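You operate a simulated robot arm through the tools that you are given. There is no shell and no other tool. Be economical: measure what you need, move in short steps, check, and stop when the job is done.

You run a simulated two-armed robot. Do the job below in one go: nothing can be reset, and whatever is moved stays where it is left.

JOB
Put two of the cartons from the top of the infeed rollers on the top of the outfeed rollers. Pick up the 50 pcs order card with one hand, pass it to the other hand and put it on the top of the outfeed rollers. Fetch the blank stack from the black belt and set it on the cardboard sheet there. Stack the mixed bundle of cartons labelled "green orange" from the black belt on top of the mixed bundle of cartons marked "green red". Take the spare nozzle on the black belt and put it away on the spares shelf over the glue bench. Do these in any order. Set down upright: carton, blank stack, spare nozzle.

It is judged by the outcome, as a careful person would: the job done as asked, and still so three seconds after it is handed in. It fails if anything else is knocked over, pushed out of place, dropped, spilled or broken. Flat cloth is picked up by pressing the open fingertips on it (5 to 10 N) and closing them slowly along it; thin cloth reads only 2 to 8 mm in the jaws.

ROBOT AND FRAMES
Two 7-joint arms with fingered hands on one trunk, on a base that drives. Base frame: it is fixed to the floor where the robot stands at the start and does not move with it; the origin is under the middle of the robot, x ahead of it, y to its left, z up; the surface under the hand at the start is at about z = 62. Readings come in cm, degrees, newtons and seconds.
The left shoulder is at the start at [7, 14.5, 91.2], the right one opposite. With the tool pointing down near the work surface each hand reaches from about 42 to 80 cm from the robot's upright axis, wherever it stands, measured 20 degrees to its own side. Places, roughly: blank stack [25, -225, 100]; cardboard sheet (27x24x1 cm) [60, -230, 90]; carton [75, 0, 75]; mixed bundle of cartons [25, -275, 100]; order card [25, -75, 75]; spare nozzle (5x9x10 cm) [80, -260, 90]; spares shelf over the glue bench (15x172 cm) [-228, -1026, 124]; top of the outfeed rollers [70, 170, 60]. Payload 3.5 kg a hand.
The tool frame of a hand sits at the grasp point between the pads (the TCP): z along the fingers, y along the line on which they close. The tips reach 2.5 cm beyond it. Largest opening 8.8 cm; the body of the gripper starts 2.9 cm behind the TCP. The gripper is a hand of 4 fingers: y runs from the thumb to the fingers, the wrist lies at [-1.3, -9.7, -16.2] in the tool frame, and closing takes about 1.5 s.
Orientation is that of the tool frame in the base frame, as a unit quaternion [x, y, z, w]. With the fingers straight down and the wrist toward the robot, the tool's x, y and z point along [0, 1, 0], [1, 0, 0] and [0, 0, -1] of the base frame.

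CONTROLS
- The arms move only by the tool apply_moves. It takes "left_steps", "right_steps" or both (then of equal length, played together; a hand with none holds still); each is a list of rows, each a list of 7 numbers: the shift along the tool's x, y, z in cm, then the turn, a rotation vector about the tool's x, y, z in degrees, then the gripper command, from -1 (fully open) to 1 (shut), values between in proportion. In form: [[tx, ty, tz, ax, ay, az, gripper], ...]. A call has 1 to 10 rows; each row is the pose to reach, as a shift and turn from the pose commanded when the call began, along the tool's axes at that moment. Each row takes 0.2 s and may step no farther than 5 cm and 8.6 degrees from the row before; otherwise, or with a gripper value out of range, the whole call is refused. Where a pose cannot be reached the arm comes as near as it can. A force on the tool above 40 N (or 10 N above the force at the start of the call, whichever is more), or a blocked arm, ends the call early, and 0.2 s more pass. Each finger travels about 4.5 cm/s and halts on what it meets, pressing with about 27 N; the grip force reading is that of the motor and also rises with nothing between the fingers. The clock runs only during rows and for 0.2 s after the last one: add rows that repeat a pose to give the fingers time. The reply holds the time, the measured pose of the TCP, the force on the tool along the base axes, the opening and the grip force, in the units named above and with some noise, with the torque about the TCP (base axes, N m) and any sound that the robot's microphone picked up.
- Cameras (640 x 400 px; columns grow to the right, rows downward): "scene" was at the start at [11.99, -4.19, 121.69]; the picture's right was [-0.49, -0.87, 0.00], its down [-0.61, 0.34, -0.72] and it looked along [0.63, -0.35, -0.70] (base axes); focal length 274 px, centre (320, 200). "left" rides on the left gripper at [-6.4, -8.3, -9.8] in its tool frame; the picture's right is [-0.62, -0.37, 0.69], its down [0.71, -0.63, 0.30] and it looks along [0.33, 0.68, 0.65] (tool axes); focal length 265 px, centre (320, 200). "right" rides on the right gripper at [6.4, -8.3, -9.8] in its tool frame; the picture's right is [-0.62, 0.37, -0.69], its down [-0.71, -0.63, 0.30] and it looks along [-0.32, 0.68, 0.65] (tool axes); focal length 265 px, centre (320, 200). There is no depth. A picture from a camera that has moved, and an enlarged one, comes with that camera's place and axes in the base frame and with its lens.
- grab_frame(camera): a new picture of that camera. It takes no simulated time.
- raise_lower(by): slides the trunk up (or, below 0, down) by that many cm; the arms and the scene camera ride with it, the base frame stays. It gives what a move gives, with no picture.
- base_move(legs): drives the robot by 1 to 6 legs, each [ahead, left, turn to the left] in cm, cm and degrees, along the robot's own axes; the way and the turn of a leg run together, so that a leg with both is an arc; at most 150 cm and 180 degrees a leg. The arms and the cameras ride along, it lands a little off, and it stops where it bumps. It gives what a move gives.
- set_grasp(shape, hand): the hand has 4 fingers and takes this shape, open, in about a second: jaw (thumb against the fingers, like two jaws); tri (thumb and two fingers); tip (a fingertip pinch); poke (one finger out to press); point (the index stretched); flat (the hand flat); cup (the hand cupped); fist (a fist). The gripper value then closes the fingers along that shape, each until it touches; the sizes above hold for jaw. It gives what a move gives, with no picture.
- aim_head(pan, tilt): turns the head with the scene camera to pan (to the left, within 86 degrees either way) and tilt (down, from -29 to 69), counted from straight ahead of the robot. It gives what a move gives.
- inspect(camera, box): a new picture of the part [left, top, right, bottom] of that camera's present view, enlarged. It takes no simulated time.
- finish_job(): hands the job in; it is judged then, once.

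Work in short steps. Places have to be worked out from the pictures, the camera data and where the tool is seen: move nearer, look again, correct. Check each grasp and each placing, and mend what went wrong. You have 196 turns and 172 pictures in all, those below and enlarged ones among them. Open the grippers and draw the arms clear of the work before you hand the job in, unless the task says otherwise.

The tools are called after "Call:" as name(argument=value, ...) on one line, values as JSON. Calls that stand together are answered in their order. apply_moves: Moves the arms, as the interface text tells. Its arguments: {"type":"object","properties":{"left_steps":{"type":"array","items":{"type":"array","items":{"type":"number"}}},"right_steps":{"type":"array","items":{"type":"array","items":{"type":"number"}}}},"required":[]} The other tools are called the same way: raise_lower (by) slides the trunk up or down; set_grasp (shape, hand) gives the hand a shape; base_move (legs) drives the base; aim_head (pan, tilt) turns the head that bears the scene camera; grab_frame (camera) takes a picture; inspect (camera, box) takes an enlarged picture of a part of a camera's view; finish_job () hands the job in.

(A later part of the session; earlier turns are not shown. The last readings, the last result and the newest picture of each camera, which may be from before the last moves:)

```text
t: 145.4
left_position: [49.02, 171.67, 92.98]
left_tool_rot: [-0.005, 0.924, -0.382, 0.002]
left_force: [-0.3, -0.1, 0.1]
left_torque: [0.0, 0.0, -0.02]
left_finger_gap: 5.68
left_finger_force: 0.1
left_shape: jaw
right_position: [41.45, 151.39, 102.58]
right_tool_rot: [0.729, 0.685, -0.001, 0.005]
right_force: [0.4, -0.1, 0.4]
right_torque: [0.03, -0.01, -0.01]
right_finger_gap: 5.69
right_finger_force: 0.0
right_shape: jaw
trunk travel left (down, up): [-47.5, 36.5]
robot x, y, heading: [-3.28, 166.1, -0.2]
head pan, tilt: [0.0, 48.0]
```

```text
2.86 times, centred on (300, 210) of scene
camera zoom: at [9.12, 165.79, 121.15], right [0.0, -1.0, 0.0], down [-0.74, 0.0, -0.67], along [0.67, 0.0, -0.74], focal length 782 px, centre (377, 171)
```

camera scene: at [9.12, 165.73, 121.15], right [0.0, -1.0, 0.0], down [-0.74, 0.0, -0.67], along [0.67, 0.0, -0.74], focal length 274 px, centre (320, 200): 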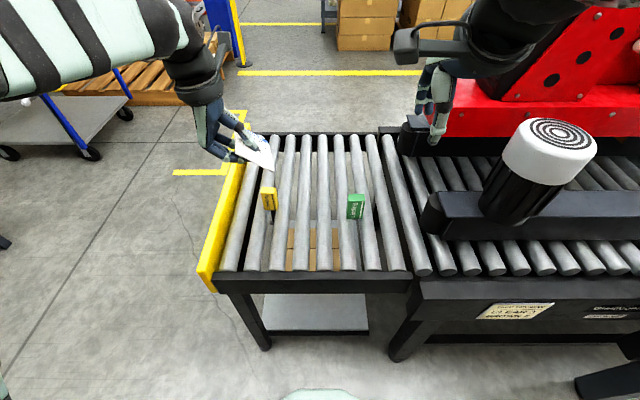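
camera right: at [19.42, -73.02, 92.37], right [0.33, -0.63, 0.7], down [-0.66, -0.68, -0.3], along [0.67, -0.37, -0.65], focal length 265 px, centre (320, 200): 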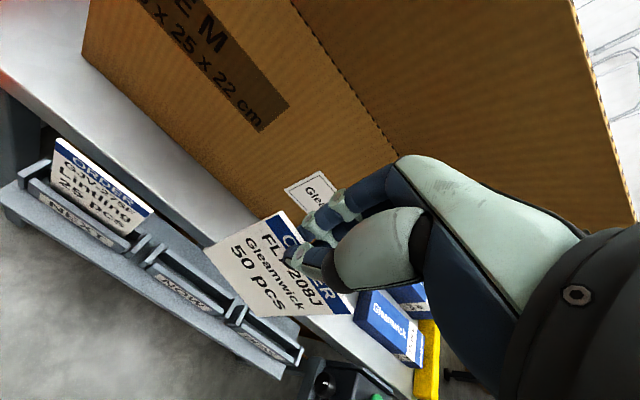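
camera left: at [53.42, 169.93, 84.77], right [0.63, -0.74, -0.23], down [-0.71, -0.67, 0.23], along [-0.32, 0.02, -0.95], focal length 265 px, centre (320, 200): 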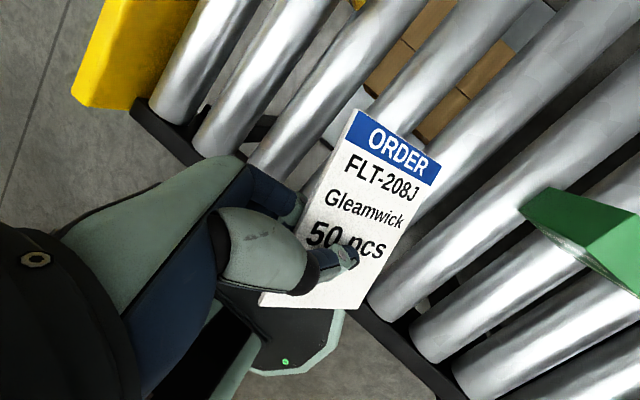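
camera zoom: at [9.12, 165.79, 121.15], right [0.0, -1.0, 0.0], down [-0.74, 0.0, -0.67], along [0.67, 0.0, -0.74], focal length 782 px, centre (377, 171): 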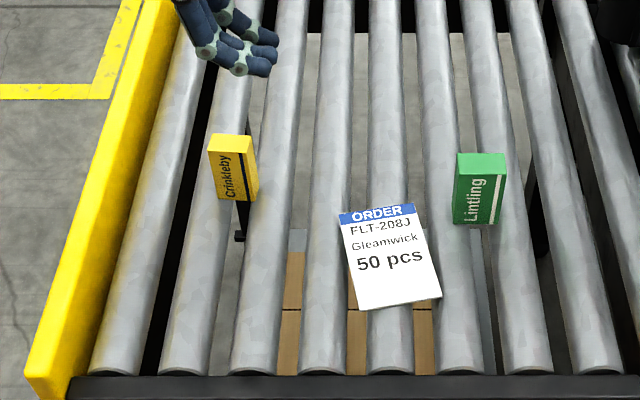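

All three outfeed items are in place. Now retrace the route, straightening the left hand on the way.

Call:
raise_lower(by=14)

Call:
base_move(legs=[[-11, -42, 0], [-26, -17, 0], [-8, -100, 0]])

Call:
apply_moves(left_steps=[[0, 0, 0, -8.5, 0, 0, -0.3], [0, 0, 0, -17, 0, 0, -0.3], [0, 0, 0, -25.5, 0, 0, -0.3], [0, 0, 0, -34, 0, 0, -0.3], [0, 0, 0, -42.5, 0, 0, -0.3], [0, 0, 0, -45, 0, 0, -0.3]])

Call:
apply_moves(left_steps=[[0, 0, 0, 0, 0, 8.5, -0.3], [0, 0, 0, 0, 0, 17, -0.3], [0, 0, 0, 0, 0, 25.5, -0.3], [0, 0, 0, 0, 0, 34, -0.3], [0, 0, 0, 0, 0, 42.5, -0.3], [0, 0, 0, 0, 0, 51, -0.3], [0, 0, 0, 0, 0, 59.5, -0.3], [0, 0, 0, 0, 0, 68, -0.3], [0, 0, 0, 0, 0, 76.5, -0.3], [0, 0, 0, 0, 0, 85, -0.3]])

```text
t: 147.1
left_position: [49.09, 171.55, 107.04]
left_tool_rot: [-0.004, 0.924, -0.382, 0.001]
left_force: [-0.6, 0.1, -0.4]
left_torque: [-0.01, 0.0, -0.03]
left_finger_gap: 5.67
left_finger_force: 0.1
left_shape: jaw
right_position: [41.46, 151.39, 116.58]
right_tool_rot: [0.73, 0.684, -0.001, 0.005]
right_force: [0.1, 0.9, 0.7]
right_torque: [-0.01, -0.01, 0.0]
right_finger_gap: 5.66
right_finger_force: 0.0
right_shape: jaw
trunk travel left (down, up): [-61.5, 22.5]
robot x, y, heading: [-3.55, 166.03, -0.0]
head pan, tilt: [0.0, 48.0]
```

```text
t: 156.3
left_position: [2.7, 10.76, 106.93]
left_tool_rot: [-0.003, 0.924, -0.381, 0.001]
left_force: [0.1, 0.1, 1.1]
left_torque: [-0.01, -0.01, -0.01]
left_finger_gap: 5.72
left_finger_force: 0.0
left_shape: jaw
right_position: [-4.86, -9.4, 116.53]
right_tool_rot: [0.732, 0.681, -0.002, 0.006]
right_force: [0.0, 1.0, -0.4]
right_torque: [0.0, 0.0, 0.0]
right_finger_gap: 5.7
right_finger_force: 0.1
right_shape: jaw
trunk travel left (down, up): [-61.5, 22.5]
robot x, y, heading: [-49.92, 5.94, -0.9]
head pan, tilt: [0.0, 48.0]
```

```text
t: 157.7
left_position: [3.02, 12.07, 107.56]
left_tool_rot: [-0.017, 1.0, -0.016, 0.0]
left_force: [-0.3, 0.3, 0.4]
left_torque: [-0.03, 0.01, 0.0]
left_finger_gap: 5.69
left_finger_force: 0.0
left_shape: jaw
left hand out of reach, approached as far as the arm can: row 4
right_position: [-5.02, -9.5, 116.63]
right_tool_rot: [0.732, 0.681, -0.001, 0.007]
right_force: [-0.9, 0.9, -1.0]
right_torque: [-0.01, -0.02, 0.0]
right_finger_gap: 5.71
right_finger_force: 0.1
right_shape: jaw
trunk travel left (down, up): [-61.5, 22.5]
robot x, y, heading: [-49.81, 5.83, -0.8]
head pan, tilt: [0.0, 48.0]
```

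```text
t: 159.9
left_position: [11.21, 7.27, 111.42]
left_tool_rot: [0.675, 0.738, 0.001, -0.002]
left_force: [1.0, 0.0, 0.2]
left_torque: [0.0, -0.01, -0.03]
left_finger_gap: 5.69
left_finger_force: 0.2
left_shape: jaw
left hand out of reach, approached as far as the arm can: row 2, 3, 4, 5, 6, 7, 8, 9, 10
right_position: [-4.78, -9.47, 116.52]
right_tool_rot: [0.731, 0.682, -0.002, 0.006]
right_force: [0.2, 0.3, 0.1]
right_torque: [-0.01, -0.02, -0.01]
right_finger_gap: 5.69
right_finger_force: 0.1
right_shape: jaw
trunk travel left (down, up): [-61.5, 22.5]
robot x, y, heading: [-49.74, 5.32, -0.8]
head pan, tilt: [0.0, 48.0]
```

Left hand is vertical again; separate the hands and drive right toward the black belt.

Call:
apply_moves(left_steps=[[4, -2, 1, 0, 0, 1, -0.3], [8, -4, 2, 0, 0, 2, -0.3], [12, -6, 3, 0, 0, 3, -0.3], [16, -8, 4, 0, 0, 4, -0.3], [18, -10, 5, 0, 0, 5, -0.3], [18, -10, 5, 0, 0, 5, -0.3]])

Call:
base_move(legs=[[-10, 0, 0.8], [0, -120, 0], [0, -80, 0]])

Call:
aim_head(pan=-40, tilt=25)

Call:
grab_frame(camera="scene")

```text
t: 161.3
left_position: [13.97, 22.43, 113.71]
left_tool_rot: [0.705, 0.709, -0.001, -0.001]
left_force: [0.2, 0.1, -0.2]
left_torque: [0.01, -0.01, 0.0]
left_finger_gap: 5.71
left_finger_force: 0.0
left_shape: jaw
left hand out of reach, approached as far as the arm can: row 1, 2, 3, 4, 5, 6
right_position: [-4.91, -9.43, 116.53]
right_tool_rot: [0.731, 0.682, -0.001, 0.006]
right_force: [0.1, -0.8, -0.6]
right_torque: [0.02, 0.03, 0.02]
right_finger_gap: 5.7
right_finger_force: 0.1
right_shape: jaw
trunk travel left (down, up): [-61.5, 22.5]
robot x, y, heading: [-50.01, 5.74, -0.8]
head pan, tilt: [0.0, 48.0]
```

```text
t: 171.8
left_position: [3.86, -173.35, 113.59]
left_tool_rot: [0.697, 0.717, 0.001, -0.001]
left_force: [0.1, 0.2, 0.2]
left_torque: [0.01, -0.01, -0.04]
left_finger_gap: 5.73
left_finger_force: 0.0
left_shape: jaw
right_position: [-14.09, -205.66, 116.84]
right_tool_rot: [0.721, 0.692, 0.006, 0.007]
right_force: [0.0, 0.9, -0.3]
right_torque: [-0.01, -0.01, 0.0]
right_finger_gap: 5.68
right_finger_force: 0.1
right_shape: jaw
trunk travel left (down, up): [-61.5, 22.5]
robot x, y, heading: [-59.46, -191.89, 0.7]
head pan, tilt: [0.0, 48.0]
stopped in leg 3: the force on the tool passed its limit at 45 N (the readings are from after the stop); the commanded pose is now the measured one
```

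```text
t: 172.8
left_position: [3.89, -173.43, 113.61]
left_tool_rot: [0.696, 0.718, -0.001, -0.002]
left_force: [0.0, -0.2, -0.2]
left_torque: [-0.03, -0.03, 0.01]
left_finger_gap: 5.71
left_finger_force: 0.1
left_shape: jaw
right_position: [-14.06, -205.47, 116.95]
right_tool_rot: [0.722, 0.692, 0.005, 0.006]
right_force: [1.0, -1.0, 0.8]
right_torque: [-0.04, 0.04, -0.01]
right_finger_gap: 5.71
right_finger_force: 0.1
right_shape: jaw
trunk travel left (down, up): [-61.5, 22.5]
robot x, y, heading: [-59.64, -192.05, 0.6]
head pan, tilt: [-40.0, 25.0]
```

```text
93 pictures are left
camera scene: at [-47.5, -197.93, 138.62], right [-0.63, -0.78, 0.0], down [-0.33, 0.27, -0.91], along [0.7, -0.57, -0.42], focal length 274 px, centre (320, 200)
```

scene: 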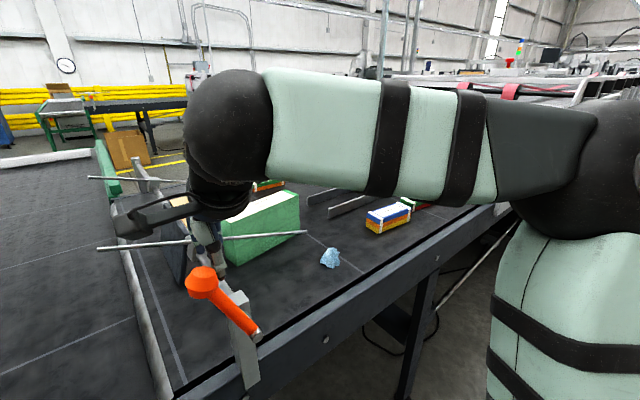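

The right hand touched something by the belt. Inspect before moving.

Call:
inspect(camera="scene", box=[80, 140, 320, 360])

Call:
grab_frame(camera="right")

```text
1.82 times, centred on (200, 250) of scene
camera zoom: at [-47.5, -197.93, 138.62], right [-0.63, -0.78, 0.0], down [-0.33, 0.27, -0.91], along [0.7, -0.57, -0.42], focal length 498 px, centre (538, 109)
```

zoom: 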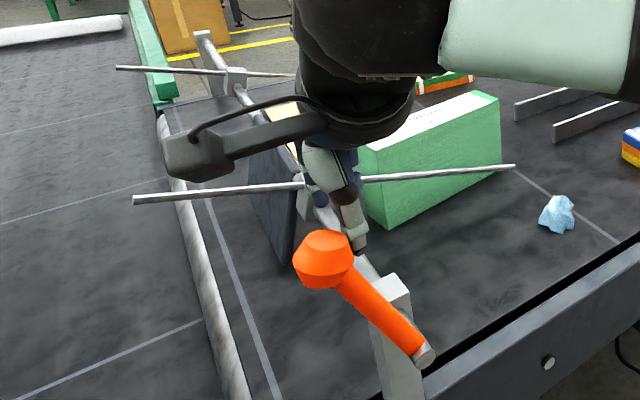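

```text
91 pictures are left
camera right: at [-22.36, -198.74, 126.57], right [0.33, -0.63, 0.7], down [-0.65, -0.69, -0.31], along [0.68, -0.35, -0.64], focal length 265 px, centre (320, 200)
```

right: 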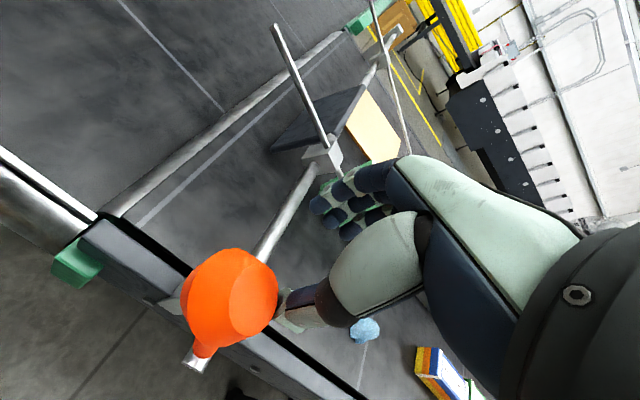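

The right hand met a fixed gate bar across the belt (orange handle). I lift the hand and back away, then go farther right to see the belt.

Call:
apply_moves(right_steps=[[0, -1, -3, 0, 0, 0, -0.3], [0, -3, -6, 0, 0, 0, -0.3], [0, -5, -9, 0, 0, 0, -0.3], [0, -5, -9, 0, 0, 0, -0.3]])

Call:
base_move(legs=[[-20, 0, 0], [0, -60, 0]])

Call:
aim_head(pan=15, tilt=32)

Call:
grab_frame(camera="scene")

```text
t: 173.8
left_position: [3.92, -173.5, 113.67]
left_tool_rot: [0.696, 0.718, -0.001, -0.001]
left_force: [0.8, 0.2, 0.0]
left_torque: [-0.02, 0.0, -0.01]
left_finger_gap: 5.7
left_finger_force: 0.0
left_shape: jaw
right_position: [-16.9, -204.76, 124.23]
right_tool_rot: [0.722, 0.692, 0.006, 0.008]
right_force: [0.1, -0.1, -0.1]
right_torque: [-0.01, 0.03, 0.01]
right_finger_gap: 5.7
right_finger_force: 0.0
right_shape: jaw
right hand out of reach, approached as far as the arm can: row 3, 4
trunk travel left (down, up): [-61.5, 22.5]
robot x, y, heading: [-59.38, -192.26, 0.7]
head pan, tilt: [-40.0, 25.0]
```

```text
t: 177.2
left_position: [-15.61, -204.82, 114.36]
left_tool_rot: [0.691, 0.723, 0.005, 0.007]
left_force: [0.2, -1.3, -0.7]
left_torque: [0.03, 0.02, -0.01]
left_finger_gap: 5.75
left_finger_force: 0.0
left_shape: jaw
right_position: [-36.4, -236.55, 124.17]
right_tool_rot: [0.719, 0.695, 0.004, 0.007]
right_force: [0.1, -0.5, 0.0]
right_torque: [0.04, -0.01, 0.03]
right_finger_gap: 5.69
right_finger_force: 0.0
right_shape: jaw
trunk travel left (down, up): [-61.5, 22.5]
robot x, y, heading: [-78.93, -224.23, 0.9]
head pan, tilt: [-40.0, 25.0]
stopped in leg 2: the force on the tool passed its limit at 46 N (the readings are from after the stop); the commanded pose is now the measured one
```

```text
t: 178.4
left_position: [-15.53, -205.05, 114.41]
left_tool_rot: [0.69, 0.724, 0.004, 0.008]
left_force: [0.3, -1.2, 0.0]
left_torque: [-0.02, -0.01, -0.01]
left_finger_gap: 5.74
left_finger_force: 0.0
left_shape: jaw
right_position: [-36.47, -236.68, 124.21]
right_tool_rot: [0.719, 0.695, 0.005, 0.007]
right_force: [0.0, 0.3, -0.1]
right_torque: [0.01, -0.02, 0.01]
right_finger_gap: 5.7
right_finger_force: 0.0
right_shape: jaw
trunk travel left (down, up): [-61.5, 22.5]
robot x, y, heading: [-78.67, -223.55, 1.1]
head pan, tilt: [15.0, 32.0]
```

```text
90 pictures are left
camera scene: at [-65.54, -221.86, 137.52], right [0.28, -0.96, 0.0], down [-0.51, -0.15, -0.85], along [0.82, 0.23, -0.53], focal length 274 px, centre (320, 200)
```

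scene: 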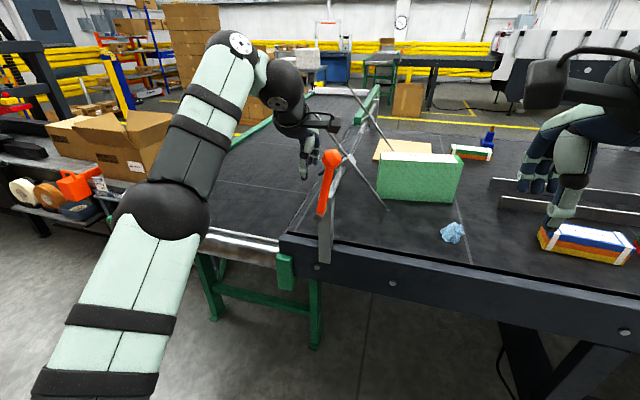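

The left hand now brushed the same post. Back straight off 25 cm first, then shift right.

Call:
base_move(legs=[[-22, 4, 0], [0, -30, 0]])

Call:
aim_head(pan=0, tilt=28)

Call:
inspect(camera="scene", box=[120, 80, 520, 330])

```text
t: 181.8
left_position: [-37.29, -232.19, 114.4]
left_tool_rot: [0.691, 0.723, 0.003, 0.009]
left_force: [0.3, -0.7, -0.4]
left_torque: [0.0, -0.01, -0.03]
left_finger_gap: 5.74
left_finger_force: 0.1
left_shape: jaw
right_position: [-57.92, -263.87, 124.14]
right_tool_rot: [0.72, 0.694, 0.004, 0.008]
right_force: [-0.5, -0.3, -0.2]
right_torque: [-0.02, -0.01, 0.01]
right_finger_gap: 5.71
right_finger_force: 0.1
right_shape: jaw
trunk travel left (down, up): [-61.5, 22.5]
robot x, y, heading: [-100.33, -251.17, 1.1]
head pan, tilt: [15.0, 32.0]
```

```text
t: 182.6
left_position: [-37.1, -232.3, 114.28]
left_tool_rot: [0.691, 0.723, 0.004, 0.008]
left_force: [0.1, -0.2, -0.5]
left_torque: [-0.04, -0.01, 0.01]
left_finger_gap: 5.72
left_finger_force: 0.0
left_shape: jaw
right_position: [-57.88, -264.01, 124.1]
right_tool_rot: [0.72, 0.694, 0.005, 0.008]
right_force: [0.4, -0.3, 0.8]
right_torque: [0.01, -0.01, -0.01]
right_finger_gap: 5.67
right_finger_force: 0.0
right_shape: jaw
trunk travel left (down, up): [-61.5, 22.5]
robot x, y, heading: [-100.66, -251.32, 1.4]
head pan, tilt: [0.0, 28.0]
```

```text
1.60 times, centred on (320, 205) of scene
camera zoom: at [-86.61, -251.44, 138.15], right [0.02, -1.0, 0.0], down [-0.47, -0.01, -0.88], along [0.88, 0.02, -0.47], focal length 438 px, centre (320, 192)
```

zoom: 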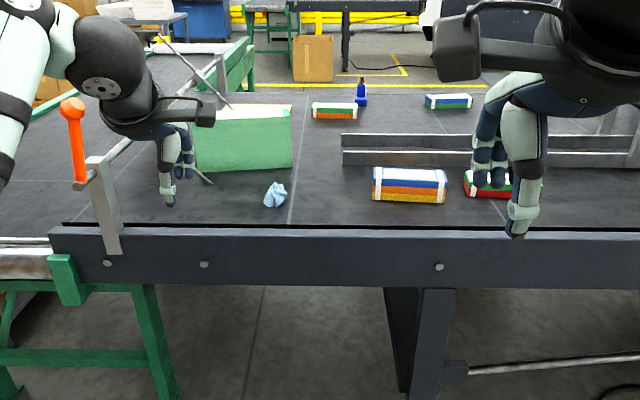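

Seen now: green blank stack behind a gate rod, the sheet beyond it, bundles, and the blue nozzle far across the belt. I tuck the hands and move closer at y≈-245 for detailed views.

Call:
apply_moves(left_steps=[[0, -4, 0, 0, 0, 0, -0.3], [0, -8, 0, 0, 0, 0, -0.3], [0, -12, 0, 0, 0, 0, -0.3], [0, -15, 0, 0, 0, 0, -0.3]], right_steps=[[-3, 0, 2, 0, 0, 0, -0.3], [-6, 0, 4, 0, 0, 0, -0.3], [-10, 0, 6, 0, 0, 0, -0.3], [-10, 0, 6, 0, 0, 0, -0.3]])

Call:
base_move(legs=[[42, 0, -1.2]])

Call:
aim_head(pan=0, tilt=35)

Call:
grab_frame(camera="scene")

```text
t: 183.6
left_position: [-40.3, -233.11, 119.29]
left_tool_rot: [0.69, 0.723, 0.003, 0.009]
left_force: [0.4, 0.3, -0.3]
left_torque: [0.01, -0.05, -0.02]
left_finger_gap: 5.7
left_finger_force: 0.0
left_shape: jaw
left hand out of reach, approached as far as the arm can: row 1, 2, 3, 4
right_position: [-58.12, -273.99, 118.2]
right_tool_rot: [0.72, 0.694, 0.005, 0.008]
right_force: [-0.5, 0.7, -0.3]
right_torque: [-0.01, 0.02, -0.02]
right_finger_gap: 5.69
right_finger_force: 0.2
right_shape: jaw
trunk travel left (down, up): [-61.5, 22.5]
robot x, y, heading: [-100.1, -251.22, 1.2]
head pan, tilt: [0.0, 28.0]
```

```text
t: 186.2
left_position: [3.05, -234.42, 119.18]
left_tool_rot: [0.7, 0.714, 0.004, 0.007]
left_force: [-0.3, 0.1, 0.5]
left_torque: [0.02, -0.03, 0.0]
left_finger_gap: 5.7
left_finger_force: 0.0
left_shape: jaw
right_position: [-15.87, -274.76, 118.33]
right_tool_rot: [0.727, 0.686, 0.005, 0.008]
right_force: [-0.6, -0.2, -0.1]
right_torque: [0.02, -0.02, 0.03]
right_finger_gap: 5.67
right_finger_force: 0.0
right_shape: jaw
trunk travel left (down, up): [-61.5, 22.5]
robot x, y, heading: [-57.78, -251.26, -0.2]
head pan, tilt: [0.0, 28.0]
```

```text
t: 186.9
left_position: [2.96, -234.31, 119.22]
left_tool_rot: [0.699, 0.715, 0.004, 0.008]
left_force: [-0.7, 0.0, 0.6]
left_torque: [0.0, -0.02, 0.01]
left_finger_gap: 5.7
left_finger_force: 0.1
left_shape: jaw
right_position: [-15.71, -274.83, 118.19]
right_tool_rot: [0.728, 0.686, 0.005, 0.008]
right_force: [0.0, -0.2, 0.2]
right_torque: [-0.03, -0.01, 0.0]
right_finger_gap: 5.71
right_finger_force: 0.1
right_shape: jaw
trunk travel left (down, up): [-61.5, 22.5]
robot x, y, heading: [-57.69, -251.38, -0.5]
head pan, tilt: [0.0, 35.0]
```

```text
88 pictures are left
camera scene: at [-44.06, -251.53, 137.05], right [-0.01, -1.0, 0.0], down [-0.57, 0.0, -0.82], along [0.82, -0.01, -0.57], focal length 274 px, centre (320, 200)
```

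scene: 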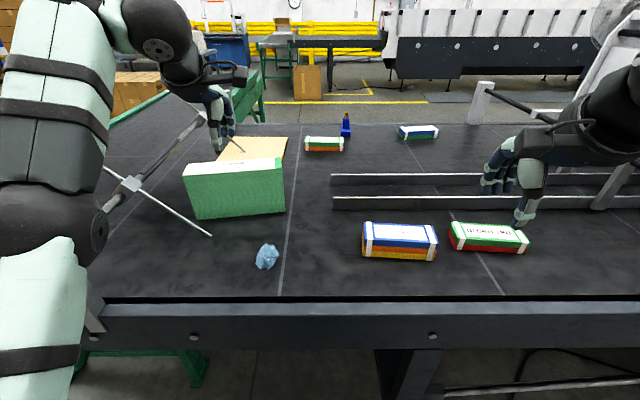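

Belt top is near z≈89: stack ≈25(y)×8(x)×14 cm centred (22,-230); sheet ≈(63,-226); green‑orange (61,-254); nozzle (76,-264); green‑red in front right. I look down to see how close the base can get to the belt.

Call:
aim_head(pan=0, tilt=68)

Call:
grab_frame(camera="scene")

```text
t: 187.9
left_position: [2.97, -234.36, 119.23]
left_tool_rot: [0.699, 0.715, 0.004, 0.007]
left_force: [-0.6, 0.9, -0.2]
left_torque: [0.0, 0.0, 0.06]
left_finger_gap: 5.7
left_finger_force: 0.0
left_shape: jaw
right_position: [-15.73, -274.76, 118.13]
right_tool_rot: [0.728, 0.686, 0.004, 0.008]
right_force: [-0.2, -0.4, -0.1]
right_torque: [0.01, 0.02, 0.01]
right_finger_gap: 5.68
right_finger_force: 0.0
right_shape: jaw
trunk travel left (down, up): [-61.5, 22.5]
robot x, y, heading: [-57.8, -250.97, -0.3]
head pan, tilt: [0.0, 68.0]
```

```text
87 pictures are left
camera scene: at [-47.22, -251.51, 132.76], right [-0.01, -1.0, 0.0], down [-0.93, 0.01, -0.38], along [0.38, 0.0, -0.93], focal length 274 px, centre (320, 200)
```

scene: 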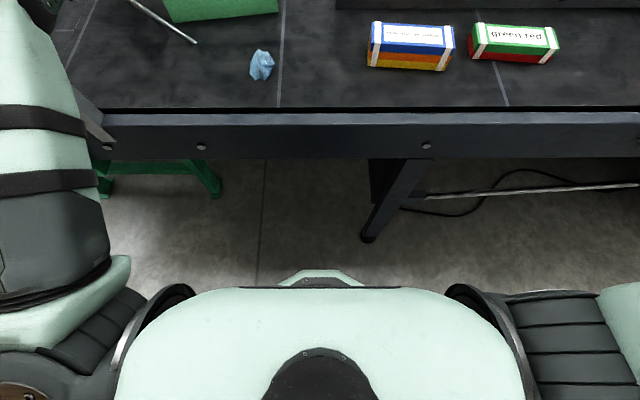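

"green red" is the near right bundle. Plan: from this side move the stack forward to x≈44, later finish from the far side. I drive ahead, base partly under the belt, turned −15°.

Call:
base_move(legs=[[14, 0, 0], [13, 3, -15]])

Call:
aim_head(pan=25, tilt=45)

Call:
grab_frame(camera="scene")

```text
t: 190.1
left_position: [32.42, -249.7, 119.34]
left_tool_rot: [0.788, 0.616, 0.003, 0.009]
left_force: [-0.6, 0.5, -0.1]
left_torque: [0.02, 0.01, 0.0]
left_finger_gap: 5.72
left_finger_force: 0.1
left_shape: jaw
right_position: [3.61, -283.9, 118.25]
right_tool_rot: [0.812, 0.584, 0.005, 0.009]
right_force: [0.3, -0.4, 0.0]
right_torque: [0.01, -0.04, 0.0]
right_finger_gap: 5.68
right_finger_force: 0.1
right_shape: jaw
trunk travel left (down, up): [-61.5, 22.5]
robot x, y, heading: [-30.47, -250.28, -15.6]
head pan, tilt: [0.0, 68.0]
```

```text
t: 191.0
left_position: [32.45, -249.69, 119.25]
left_tool_rot: [0.787, 0.616, 0.003, 0.008]
left_force: [0.3, -0.3, 0.6]
left_torque: [0.03, -0.01, 0.03]
left_finger_gap: 5.69
left_finger_force: 0.1
left_shape: jaw
right_position: [3.62, -283.69, 118.29]
right_tool_rot: [0.812, 0.583, 0.003, 0.008]
right_force: [0.1, 0.3, 0.1]
right_torque: [0.0, 0.05, 0.01]
right_finger_gap: 5.7
right_finger_force: 0.1
right_shape: jaw
trunk travel left (down, up): [-61.5, 22.5]
robot x, y, heading: [-30.54, -250.18, -15.7]
head pan, tilt: [25.0, 45.0]
```

```text
86 pictures are left
camera scene: at [-17.97, -250.42, 135.57], right [0.16, -0.99, 0.0], down [-0.7, -0.12, -0.71], along [0.7, 0.12, -0.71], focal length 274 px, centre (320, 200)
```

scene: 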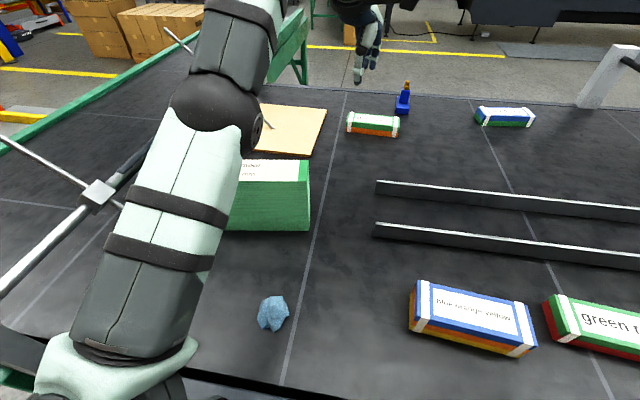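

With the sheet's near edge at x≈45, the stack (≈7 cm thick) can go on it at x≈54 from here by turning the base more and tilting the hand slightly. Turn 18° more and raise the trunk 6 cm.

Call:
base_move(legs=[[0, 4, -18]])

Call:
raise_lower(by=6)

```text
t: 192.3
left_position: [31.96, -261.49, 119.57]
left_tool_rot: [0.854, 0.521, 0.003, 0.009]
left_force: [-0.2, 0.5, 0.7]
left_torque: [0.02, -0.03, 0.02]
left_finger_gap: 5.72
left_finger_force: 0.0
left_shape: jaw
right_position: [-3.9, -287.95, 118.55]
right_tool_rot: [0.874, 0.486, 0.003, 0.009]
right_force: [-0.1, -0.4, 0.2]
right_torque: [-0.03, -0.01, 0.05]
right_finger_gap: 5.71
right_finger_force: 0.0
right_shape: jaw
trunk travel left (down, up): [-61.5, 22.5]
robot x, y, heading: [-29.68, -247.42, -28.9]
head pan, tilt: [25.0, 45.0]
stopped in leg 1: the robot was blocked; the commanded pose is now the measured one
```

```text
t: 193.3
left_position: [31.79, -261.37, 125.24]
left_tool_rot: [0.853, 0.521, 0.003, 0.009]
left_force: [1.2, -0.3, 0.1]
left_torque: [-0.01, 0.02, 0.01]
left_finger_gap: 5.72
left_finger_force: 0.0
left_shape: jaw
right_position: [-4.1, -288.0, 124.24]
right_tool_rot: [0.874, 0.486, 0.003, 0.01]
right_force: [0.6, 0.6, -0.6]
right_torque: [0.02, 0.0, 0.0]
right_finger_gap: 5.7
right_finger_force: 0.1
right_shape: jaw
trunk travel left (down, up): [-67.5, 16.5]
robot x, y, heading: [-29.7, -247.44, -28.7]
head pan, tilt: [25.0, 45.0]
```

Base touched and stopped at heading −28.7°, adequate. Bring the left hand, fully open, above the stack with yaw +7°.

Call:
apply_moves(left_steps=[[2.9, -3.1, 0, 0, 0, -4.2, -1], [5.8, -6.2, 0, 0, 0, -8.4, -1], [8.7, -9.3, 0, 0, 0, -12.6, -1], [11.6, -12.4, 1, 0, 0, -16.8, -1], [14.4, -15.5, 2, 0, 0, -21, -1], [17.3, -18.6, 3, 0, 0, -25.2, -1], [20.2, -21.7, 4, 0, 0, -29.6, -1], [23.1, -24.8, 5, 0, 0, -34, -1], [23.1, -24.8, 6, 0, 0, -34, -1]])

Call:
grab_frame(camera="left")

Call:
grab_frame(camera="scene")

```text
t: 195.3
left_position: [33.99, -234.91, 132.85]
left_tool_rot: [0.675, 0.737, -0.001, 0.007]
left_force: [0.3, 0.2, -0.8]
left_torque: [0.0, 0.04, -0.01]
left_finger_gap: 8.76
left_finger_force: 0.1
left_shape: jaw
left hand out of reach, approached as far as the arm can: row 1, 2, 3, 4, 5, 6, 7, 8, 9
right_position: [-3.78, -287.91, 124.28]
right_tool_rot: [0.874, 0.486, 0.002, 0.009]
right_force: [-0.1, -0.3, 0.1]
right_torque: [0.02, 0.01, 0.03]
right_finger_gap: 5.69
right_finger_force: 0.0
right_shape: jaw
trunk travel left (down, up): [-67.5, 16.5]
robot x, y, heading: [-29.46, -247.55, -28.8]
head pan, tilt: [25.0, 45.0]
```

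```text
85 pictures are left
camera left: at [26.19, -241.97, 142.88], right [-0.31, -0.66, -0.69], down [-0.69, 0.65, -0.32], along [0.66, 0.37, -0.65], focal length 265 px, centre (320, 200)
```

left: 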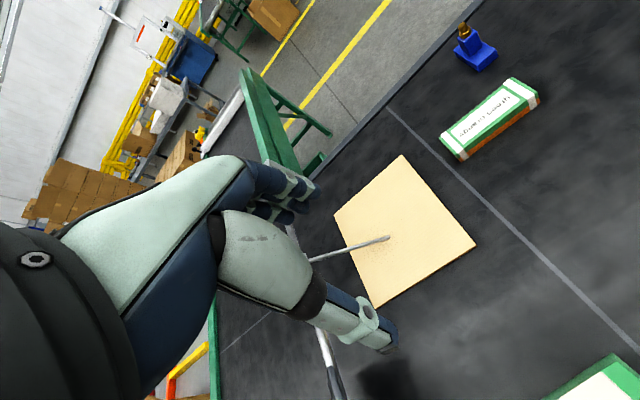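

```text
84 pictures are left
camera scene: at [-17.18, -250.47, 141.55], right [-0.07, -1.0, 0.0], down [-0.71, 0.05, -0.71], along [0.7, -0.05, -0.71], focal length 274 px, centre (320, 200)
```

scene: 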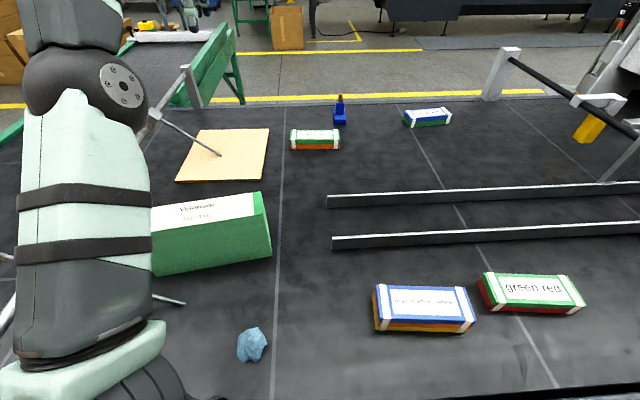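

Another gate rod's tip hangs over the sheet. Zoom to understand it.

Call:
inspect(camera="scene", box=[130, 60, 310, 190])

Call:
inspect(camera="left", box=[280, 130, 500, 320])

```text
3.08 times, centred on (220, 125) of scene
camera zoom: at [-17.18, -250.47, 141.55], right [-0.07, -1.0, 0.0], down [-0.71, 0.05, -0.71], along [0.7, -0.05, -0.71], focal length 843 px, centre (628, 431)
```

zoom: 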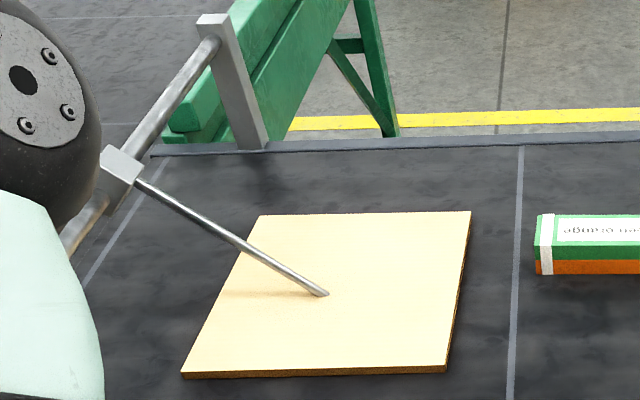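

```text
2.11 times, centred on (390, 225) of left
camera zoom: at [26.19, -241.97, 142.88], right [-0.31, -0.66, -0.69], down [-0.69, 0.65, -0.32], along [0.66, 0.37, -0.65], focal length 559 px, centre (173, 147)
```

zoom: 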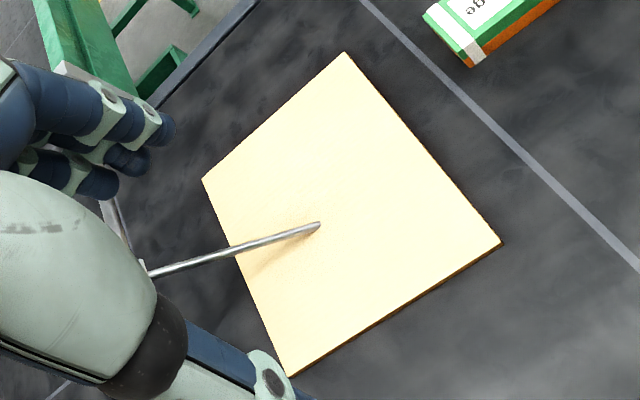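

The rod runs from (59,-208,103) to (56,-224.5,~90). The sheet covers x 43.6–72, y −213…−238, so the stack fits on its near strip at x≈49. Zoom on the stack for accurate size.

Call:
inspect(camera="scene", box=[130, 170, 310, 300])

```text
3.08 times, centred on (220, 235) of scene
camera zoom: at [-17.18, -250.47, 141.55], right [-0.07, -1.0, 0.0], down [-0.71, 0.05, -0.71], along [0.7, -0.05, -0.71], focal length 843 px, centre (628, 92)
```

zoom: 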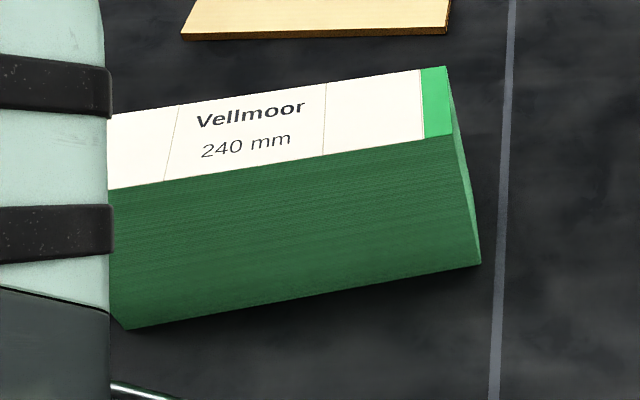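

Stack: 24×6.2×14.2 cm, centre (19.0,-229.8), yaw +8.6°, top z 103.2. I turn the base back left 14° for a better left-arm posture and bring the hand over.

Call:
base_move(legs=[[0, 0, 14]])

Call:
apply_moves(left_steps=[[0, -2, 2, 0, 0, 0, -1], [0, -4, 4, 0, 0, 0, -1], [0, -6, 7, 0, 0, 0, -1], [0, -8, 10, 0, 0, 0, -1], [0, -8, 10, 0, 0, 0, -1]])

```text
t: 196.5
left_position: [28.96, -219.96, 133.05]
left_tool_rot: [0.581, 0.814, 0.001, 0.009]
left_force: [-0.5, 0.2, -0.5]
left_torque: [0.0, 0.0, 0.0]
left_finger_gap: 8.79
left_finger_force: 0.1
left_shape: jaw
right_position: [5.12, -280.45, 124.39]
right_tool_rot: [0.808, 0.589, 0.004, 0.008]
right_force: [-1.4, -0.1, 0.6]
right_torque: [0.03, -0.03, 0.03]
right_finger_gap: 5.7
right_finger_force: 0.0
right_shape: jaw
trunk travel left (down, up): [-67.5, 16.5]
robot x, y, heading: [-29.61, -247.18, -14.9]
head pan, tilt: [25.0, 45.0]
```

```text
t: 197.7
left_position: [29.75, -220.98, 132.24]
left_tool_rot: [0.581, 0.814, 0.0, 0.009]
left_force: [-0.1, 0.3, 0.3]
left_torque: [-0.01, 0.01, -0.01]
left_finger_gap: 8.78
left_finger_force: 0.1
left_shape: jaw
left hand out of reach, approached as far as the arm can: row 1, 2, 3, 4, 5
right_position: [5.1, -280.4, 124.24]
right_tool_rot: [0.808, 0.589, 0.003, 0.009]
right_force: [0.8, 0.1, 0.4]
right_torque: [0.03, -0.01, -0.01]
right_finger_gap: 5.69
right_finger_force: 0.0
right_shape: jaw
trunk travel left (down, up): [-67.5, 16.5]
robot x, y, heading: [-30.03, -247.46, -14.9]
head pan, tilt: [25.0, 45.0]
```

The arm seems at a wrist limit because of the yaw. Rotate the hand clockwise in place first.

Call:
apply_moves(left_steps=[[0, 0, 0, 0, 0, 8, -1], [0, 0, 0, 0, 0, 16, -1], [0, 0, 0, 0, 0, 24, -1], [0, 0, 0, 0, 0, 32, -1], [0, 0, 3, 0, 0, 32, -1], [0, 0, 6, 0, 0, 32, -1], [0, 0, 6, 0, 0, 32, -1]])

Call:
grab_frame(camera="scene")

```text
t: 199.3
left_position: [30.16, -220.57, 129.91]
left_tool_rot: [0.784, 0.621, 0.0, 0.006]
left_force: [0.5, -0.1, -0.6]
left_torque: [0.0, 0.0, 0.02]
left_finger_gap: 8.79
left_finger_force: 0.1
left_shape: jaw
left hand out of reach, approached as far as the arm can: row 5, 6, 7
right_position: [4.96, -280.52, 124.43]
right_tool_rot: [0.807, 0.59, 0.004, 0.01]
right_force: [-0.3, 0.6, -0.5]
right_torque: [0.02, 0.0, 0.01]
right_finger_gap: 5.69
right_finger_force: 0.1
right_shape: jaw
trunk travel left (down, up): [-67.5, 16.5]
robot x, y, heading: [-29.76, -247.15, -14.6]
head pan, tilt: [25.0, 45.0]
```

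```text
80 pictures are left
camera scene: at [-17.09, -247.37, 141.58], right [0.18, -0.98, 0.0], down [-0.7, -0.13, -0.71], along [0.7, 0.13, -0.71], focal length 274 px, centre (320, 200)
```

scene: 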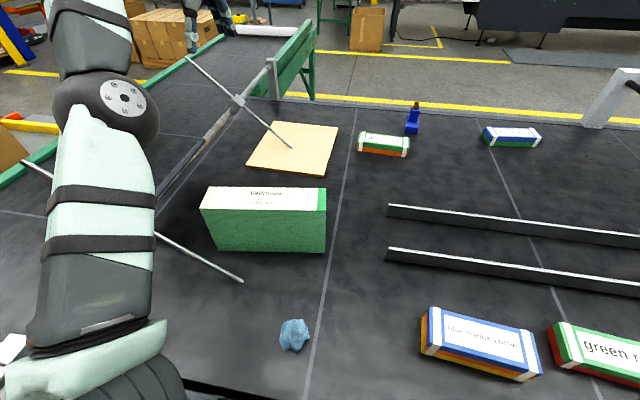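

Call:
apply_moves(left_steps=[[-2, -1.5, 1.5, 0, 0, 0, -1], [-4, -3, 3, 0, 0, 0, -1], [-6, -4.5, 4.5, 0, 0, 0, -1], [-8, -6, 6, 0, 0, 0, -1], [-10, -7.5, 8, 0, 0, 0, -1], [-11.6, -8.6, 10, 0, 0, 0, -1], [-11.6, -8.6, 12, 0, 0, 0, -1], [-11.6, -8.6, 12, 0, 0, 0, -1], [-11.6, -8.6, 12, 0, 0, 0, -1]])

```text
t: 201.3
left_position: [30.37, -225.11, 130.94]
left_tool_rot: [0.783, 0.622, 0.001, 0.006]
left_force: [-0.2, 0.1, 0.3]
left_torque: [0.02, 0.02, 0.02]
left_finger_gap: 8.75
left_finger_force: 0.2
left_shape: jaw
left hand out of reach, approached as far as the arm can: row 1, 2, 3, 4, 5, 6, 7, 8, 9
right_position: [4.99, -280.51, 124.29]
right_tool_rot: [0.809, 0.588, 0.003, 0.01]
right_force: [0.8, -0.3, -0.3]
right_torque: [-0.02, -0.01, 0.01]
right_finger_gap: 5.71
right_finger_force: 0.0
right_shape: jaw
trunk travel left (down, up): [-67.5, 16.5]
robot x, y, heading: [-29.8, -247.48, -14.8]
head pan, tilt: [25.0, 45.0]
```

The left arm is in a twisted branch from the earlier card manoeuvre. I retrace that wrist path in free air to unwind it: first yaw back counter‑clockwise.

Call:
apply_moves(left_steps=[[0, 0, 0, 0, 0, -8.5, -0.3], [0, 0, 0, 0, 0, -17, -0.3], [0, 0, 0, 0, 0, -25.5, -0.3], [0, 0, 0, 0, 0, -34, -0.3], [0, 0, 0, 0, 0, -42.5, -0.3], [0, 0, 0, 0, 0, -51, -0.3], [0, 0, 0, 0, 0, -59.5, -0.3], [0, 0, 0, 0, 0, -68, -0.3], [0, 0, 0, 0, 0, -76.5, -0.3], [0, 0, 0, 0, 0, -85, -0.3]])

Call:
apply_moves(left_steps=[[0, 0, 0, 8.5, 0, 0, -0.3], [0, 0, 0, 17, 0, 0, -0.3], [0, 0, 0, 25.5, 0, 0, -0.3], [0, 0, 0, 34, 0, 0, -0.3], [0, 0, 0, 42.5, 0, 0, -0.3], [0, 0, 0, 51, 0, 0, -0.3], [0, 0, 0, 59.5, 0, 0, -0.3], [0, 0, 0, 68, 0, 0, -0.3], [0, 0, 0, 76.5, 0, 0, -0.3], [0, 0, 0, 85, 0, 0, -0.3]])

```text
t: 203.5
left_position: [30.24, -225.41, 130.91]
left_tool_rot: [0.156, 0.988, -0.003, 0.008]
left_force: [-0.8, 0.5, 0.0]
left_torque: [0.05, -0.04, 0.03]
left_finger_gap: 5.75
left_finger_force: 0.0
left_shape: jaw
left hand out of reach, approached as far as the arm can: row 1, 2, 3, 4, 5, 6
right_position: [5.08, -280.61, 124.22]
right_tool_rot: [0.808, 0.589, 0.005, 0.008]
right_force: [-1.3, -0.2, 0.3]
right_torque: [-0.03, -0.03, 0.01]
right_finger_gap: 5.67
right_finger_force: 0.1
right_shape: jaw
trunk travel left (down, up): [-67.5, 16.5]
robot x, y, heading: [-29.35, -247.45, -14.7]
head pan, tilt: [25.0, 45.0]
```

```text
t: 205.7
left_position: [25.83, -222.22, 129.79]
left_tool_rot: [0.126, 0.779, -0.613, -0.029]
left_force: [0.8, 0.0, -0.5]
left_torque: [0.03, 0.0, -0.01]
left_finger_gap: 5.74
left_finger_force: 0.1
left_shape: jaw
left hand out of reach, approached as far as the arm can: row 3, 4, 5, 6, 7, 8, 9, 10
right_position: [5.08, -280.46, 124.33]
right_tool_rot: [0.808, 0.589, 0.004, 0.009]
right_force: [0.5, 0.3, -0.2]
right_torque: [0.04, 0.03, 0.02]
right_finger_gap: 5.71
right_finger_force: 0.2
right_shape: jaw
trunk travel left (down, up): [-67.5, 16.5]
robot x, y, heading: [-29.71, -247.32, -14.8]
head pan, tilt: [25.0, 45.0]
```

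Call:
apply_moves(left_steps=[[0, 0, 0, 0, 0, 8.5, -0.3], [0, 0, 0, 0, 0, 17, -0.3], [0, 0, 0, 0, 0, 25.5, -0.3], [0, 0, 0, 0, 0, 34, -0.3], [0, 0, 0, 0, 0, 42.5, -0.3], [0, 0, 0, 0, 0, 51, -0.3], [0, 0, 0, 0, 0, 59.5, -0.3], [0, 0, 0, 0, 0, 68, -0.3], [0, 0, 0, 0, 0, 76.5, -0.3], [0, 0, 0, 0, 0, 85, -0.3]])

Call:
apply_moves(left_steps=[[0, 0, 0, 0, 8, 0, -0.3], [0, 0, 0, 0, 16, 0, -0.3], [0, 0, 0, 0, 24, 0, -0.3], [0, 0, 0, 0, 32, 0, -0.3], [0, 0, 0, 0, 40, 0, -0.3], [0, 0, 0, 0, 48, 0, -0.3], [0, 0, 0, 0, 56, 0, -0.3], [0, 0, 0, 0, 64, 0, -0.3], [0, 0, 0, 0, 70, 0, -0.3], [0, 0, 0, 0, 76, 0, -0.3]])

```text
t: 207.9
left_position: [25.98, -222.38, 129.9]
left_tool_rot: [0.62, 0.489, -0.47, 0.394]
left_force: [-0.7, 0.8, 0.1]
left_torque: [-0.02, -0.02, 0.03]
left_finger_gap: 5.74
left_finger_force: 0.1
left_shape: jaw
right_position: [5.18, -280.46, 124.41]
right_tool_rot: [0.808, 0.589, 0.004, 0.01]
right_force: [0.1, -0.5, -0.1]
right_torque: [-0.01, 0.0, 0.0]
right_finger_gap: 5.68
right_finger_force: 0.1
right_shape: jaw
trunk travel left (down, up): [-67.5, 16.5]
robot x, y, heading: [-29.6, -247.34, -14.8]
head pan, tilt: [25.0, 45.0]
```

```text
t: 210.1
left_position: [25.84, -222.48, 129.91]
left_tool_rot: [0.778, 0.628, 0.011, 0.006]
left_force: [0.4, -0.2, -0.1]
left_torque: [0.03, 0.0, -0.01]
left_finger_gap: 5.73
left_finger_force: 0.1
left_shape: jaw
right_position: [5.02, -280.67, 124.23]
right_tool_rot: [0.808, 0.589, 0.004, 0.009]
right_force: [0.5, -0.4, 1.1]
right_torque: [0.01, 0.02, 0.05]
right_finger_gap: 5.71
right_finger_force: 0.1
right_shape: jaw
trunk travel left (down, up): [-67.5, 16.5]
robot x, y, heading: [-29.54, -247.16, -14.9]
head pan, tilt: [25.0, 45.0]
```

Unwound. Now go above the stack with yaw +8.6°, fully open.

Call:
apply_moves(left_steps=[[-2.1, -1.3, 2, 0, 0, -5, -1], [-4.3, -2.6, 4, 0, 0, -10, -1], [-6.4, -3.9, 7, 0, 0, -15, -1], [-8.6, -5.1, 10, 0, 0, -20, -1], [-8.6, -5.1, 13, 0, 0, -20, -1], [-8.6, -5.1, 13, 0, 0, -20, -1]])

Call:
grab_frame(camera="left")

Call:
grab_frame(camera="scene")

```text
t: 211.5
left_position: [22.17, -227.81, 116.16]
left_tool_rot: [0.655, 0.755, 0.003, 0.012]
left_force: [0.2, 0.6, 0.0]
left_torque: [0.01, -0.01, 0.01]
left_finger_gap: 8.75
left_finger_force: 0.1
left_shape: jaw
left hand out of reach, approached as far as the arm can: row 4, 5, 6
right_position: [5.06, -280.43, 124.31]
right_tool_rot: [0.808, 0.589, 0.004, 0.009]
right_force: [0.0, 0.3, 0.4]
right_torque: [-0.01, -0.03, 0.01]
right_finger_gap: 5.67
right_finger_force: 0.1
right_shape: jaw
trunk travel left (down, up): [-67.5, 16.5]
robot x, y, heading: [-29.62, -247.41, -14.9]
head pan, tilt: [25.0, 45.0]
```

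```text
79 pictures are left
camera left: at [14.67, -235.34, 125.88], right [-0.26, -0.67, -0.69], down [-0.72, 0.62, -0.33], along [0.65, 0.41, -0.64], focal length 265 px, centre (320, 200)
```

left: 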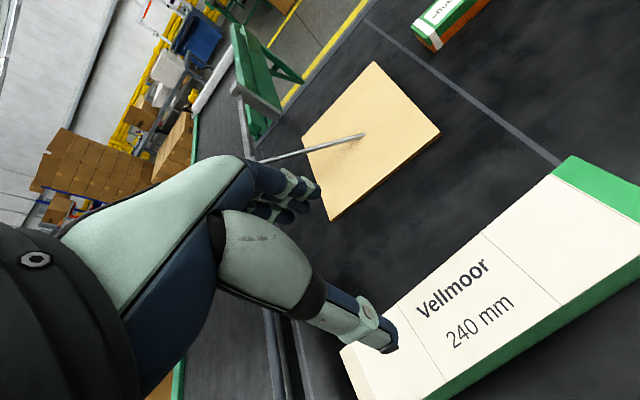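

```text
78 pictures are left
camera scene: at [-17.06, -247.38, 141.58], right [0.18, -0.98, 0.0], down [-0.7, -0.13, -0.71], along [0.7, 0.13, -0.71], focal length 274 px, centre (320, 200)
```

scene: 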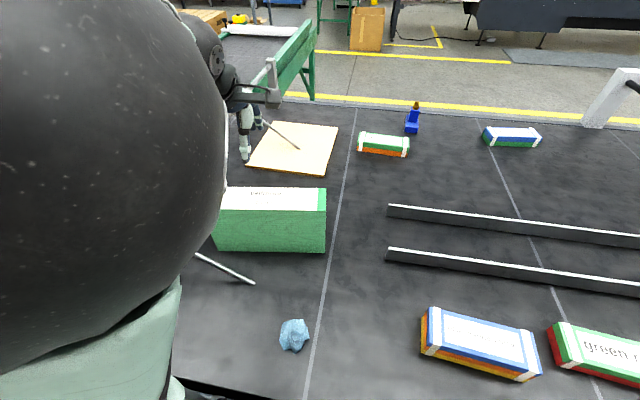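

The arm folds better with the shoulder higher. Raise the trunk 16 cm and lower the hand relative to it.

Call:
raise_lower(by=16)

Call:
apply_moves(left_steps=[[-0.7, -1.2, 4, 0, 0, 0, -1], [-1.5, -2.3, 8, 0, 0, 0, -1], [-1.5, -2.9, 12, 0, 0, 0, -1], [-1.5, -2.9, 16, 0, 0, 0, -1], [-1.5, -2.9, 18, 0, 0, 0, -1], [-1.5, -2.9, 18, 0, 0, 0, -1]])

Call:
grab_frame(camera="left")

```text
t: 213.3
left_position: [22.2, -227.96, 132.07]
left_tool_rot: [0.657, 0.754, 0.004, 0.012]
left_force: [-0.1, 0.0, -0.9]
left_torque: [0.03, -0.01, 0.01]
left_finger_gap: 8.76
left_finger_force: 0.1
left_shape: jaw
right_position: [5.15, -280.53, 140.28]
right_tool_rot: [0.808, 0.59, 0.004, 0.009]
right_force: [0.1, -0.2, -0.1]
right_torque: [0.01, 0.0, 0.02]
right_finger_gap: 5.68
right_finger_force: 0.0
right_shape: jaw
trunk travel left (down, up): [-83.5, 0.5]
robot x, y, heading: [-29.79, -247.35, -14.6]
head pan, tilt: [25.0, 45.0]
```

```text
t: 214.8
left_position: [19.75, -229.75, 113.97]
left_tool_rot: [0.658, 0.753, 0.009, 0.009]
left_force: [0.6, 0.3, 0.8]
left_torque: [0.0, -0.01, -0.01]
left_finger_gap: 8.76
left_finger_force: 0.0
left_shape: jaw
left hand out of reach, approached as far as the arm can: row 1
right_position: [4.92, -280.5, 140.34]
right_tool_rot: [0.808, 0.589, 0.005, 0.009]
right_force: [-1.2, 0.2, 0.1]
right_torque: [-0.02, -0.02, -0.01]
right_finger_gap: 5.68
right_finger_force: 0.0
right_shape: jaw
trunk travel left (down, up): [-83.5, 0.5]
robot x, y, heading: [-29.63, -247.34, -15.0]
head pan, tilt: [25.0, 45.0]
```

```text
77 pictures are left
camera left: at [12.19, -237.37, 123.74], right [-0.26, -0.66, -0.7], down [-0.71, 0.62, -0.32], along [0.65, 0.41, -0.64], focal length 265 px, centre (320, 200)
```

left: 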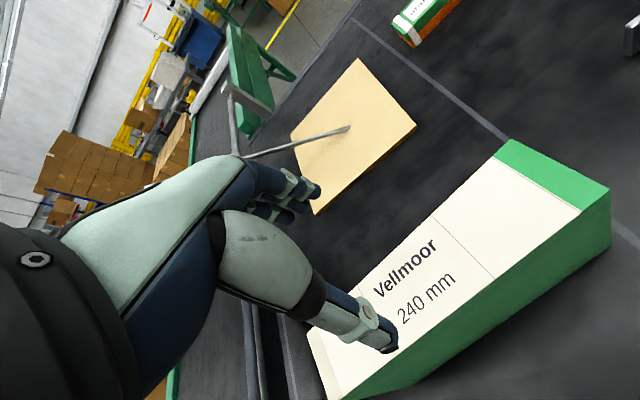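

Measured centre (19.3,-229.8), 6.1 thick. Descend astride it to z≈100.8.

Call:
apply_moves(left_steps=[[0, -0.5, 3, 0, 0, 0, -1], [0, -0.7, 6, 0, 0, 0, -1], [0, -0.8, 9, 0, 0, 0, -1], [0, -0.8, 11.5, 0, 0, 0, -1], [0, -0.8, 13.2, 0, 0, 0, -1], [0, -0.8, 13.2, 0, 0, 0, -1]])

Call:
grab_frame(camera="left")

```text
t: 216.0
left_position: [19.22, -229.98, 101.82]
left_tool_rot: [0.658, 0.753, 0.016, 0.015]
left_force: [-8.0, -0.2, 20.8]
left_torque: [-0.1, 0.53, -0.02]
left_finger_gap: 8.78
left_finger_force: 0.0
left_shape: jaw
right_position: [4.4, -280.6, 140.44]
right_tool_rot: [0.808, 0.589, 0.005, 0.01]
right_force: [0.4, -0.2, -0.4]
right_torque: [0.0, -0.03, -0.01]
right_finger_gap: 5.69
right_finger_force: 0.1
right_shape: jaw
trunk travel left (down, up): [-83.5, 0.5]
robot x, y, heading: [-29.68, -247.4, -14.7]
head pan, tilt: [25.0, 45.0]
stopped in row 6 (left hand): the force on the tool passed its limit at 52 N (the readings are from after the stop); the commanded pose is now the measured one
```

```text
76 pictures are left
camera left: at [11.53, -237.62, 111.31], right [-0.25, -0.66, -0.71], down [-0.71, 0.62, -0.34], along [0.66, 0.42, -0.62], focal length 265 px, centre (320, 200)
```

left: 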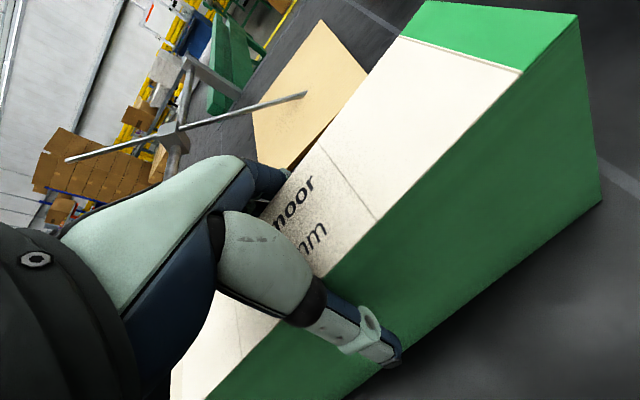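

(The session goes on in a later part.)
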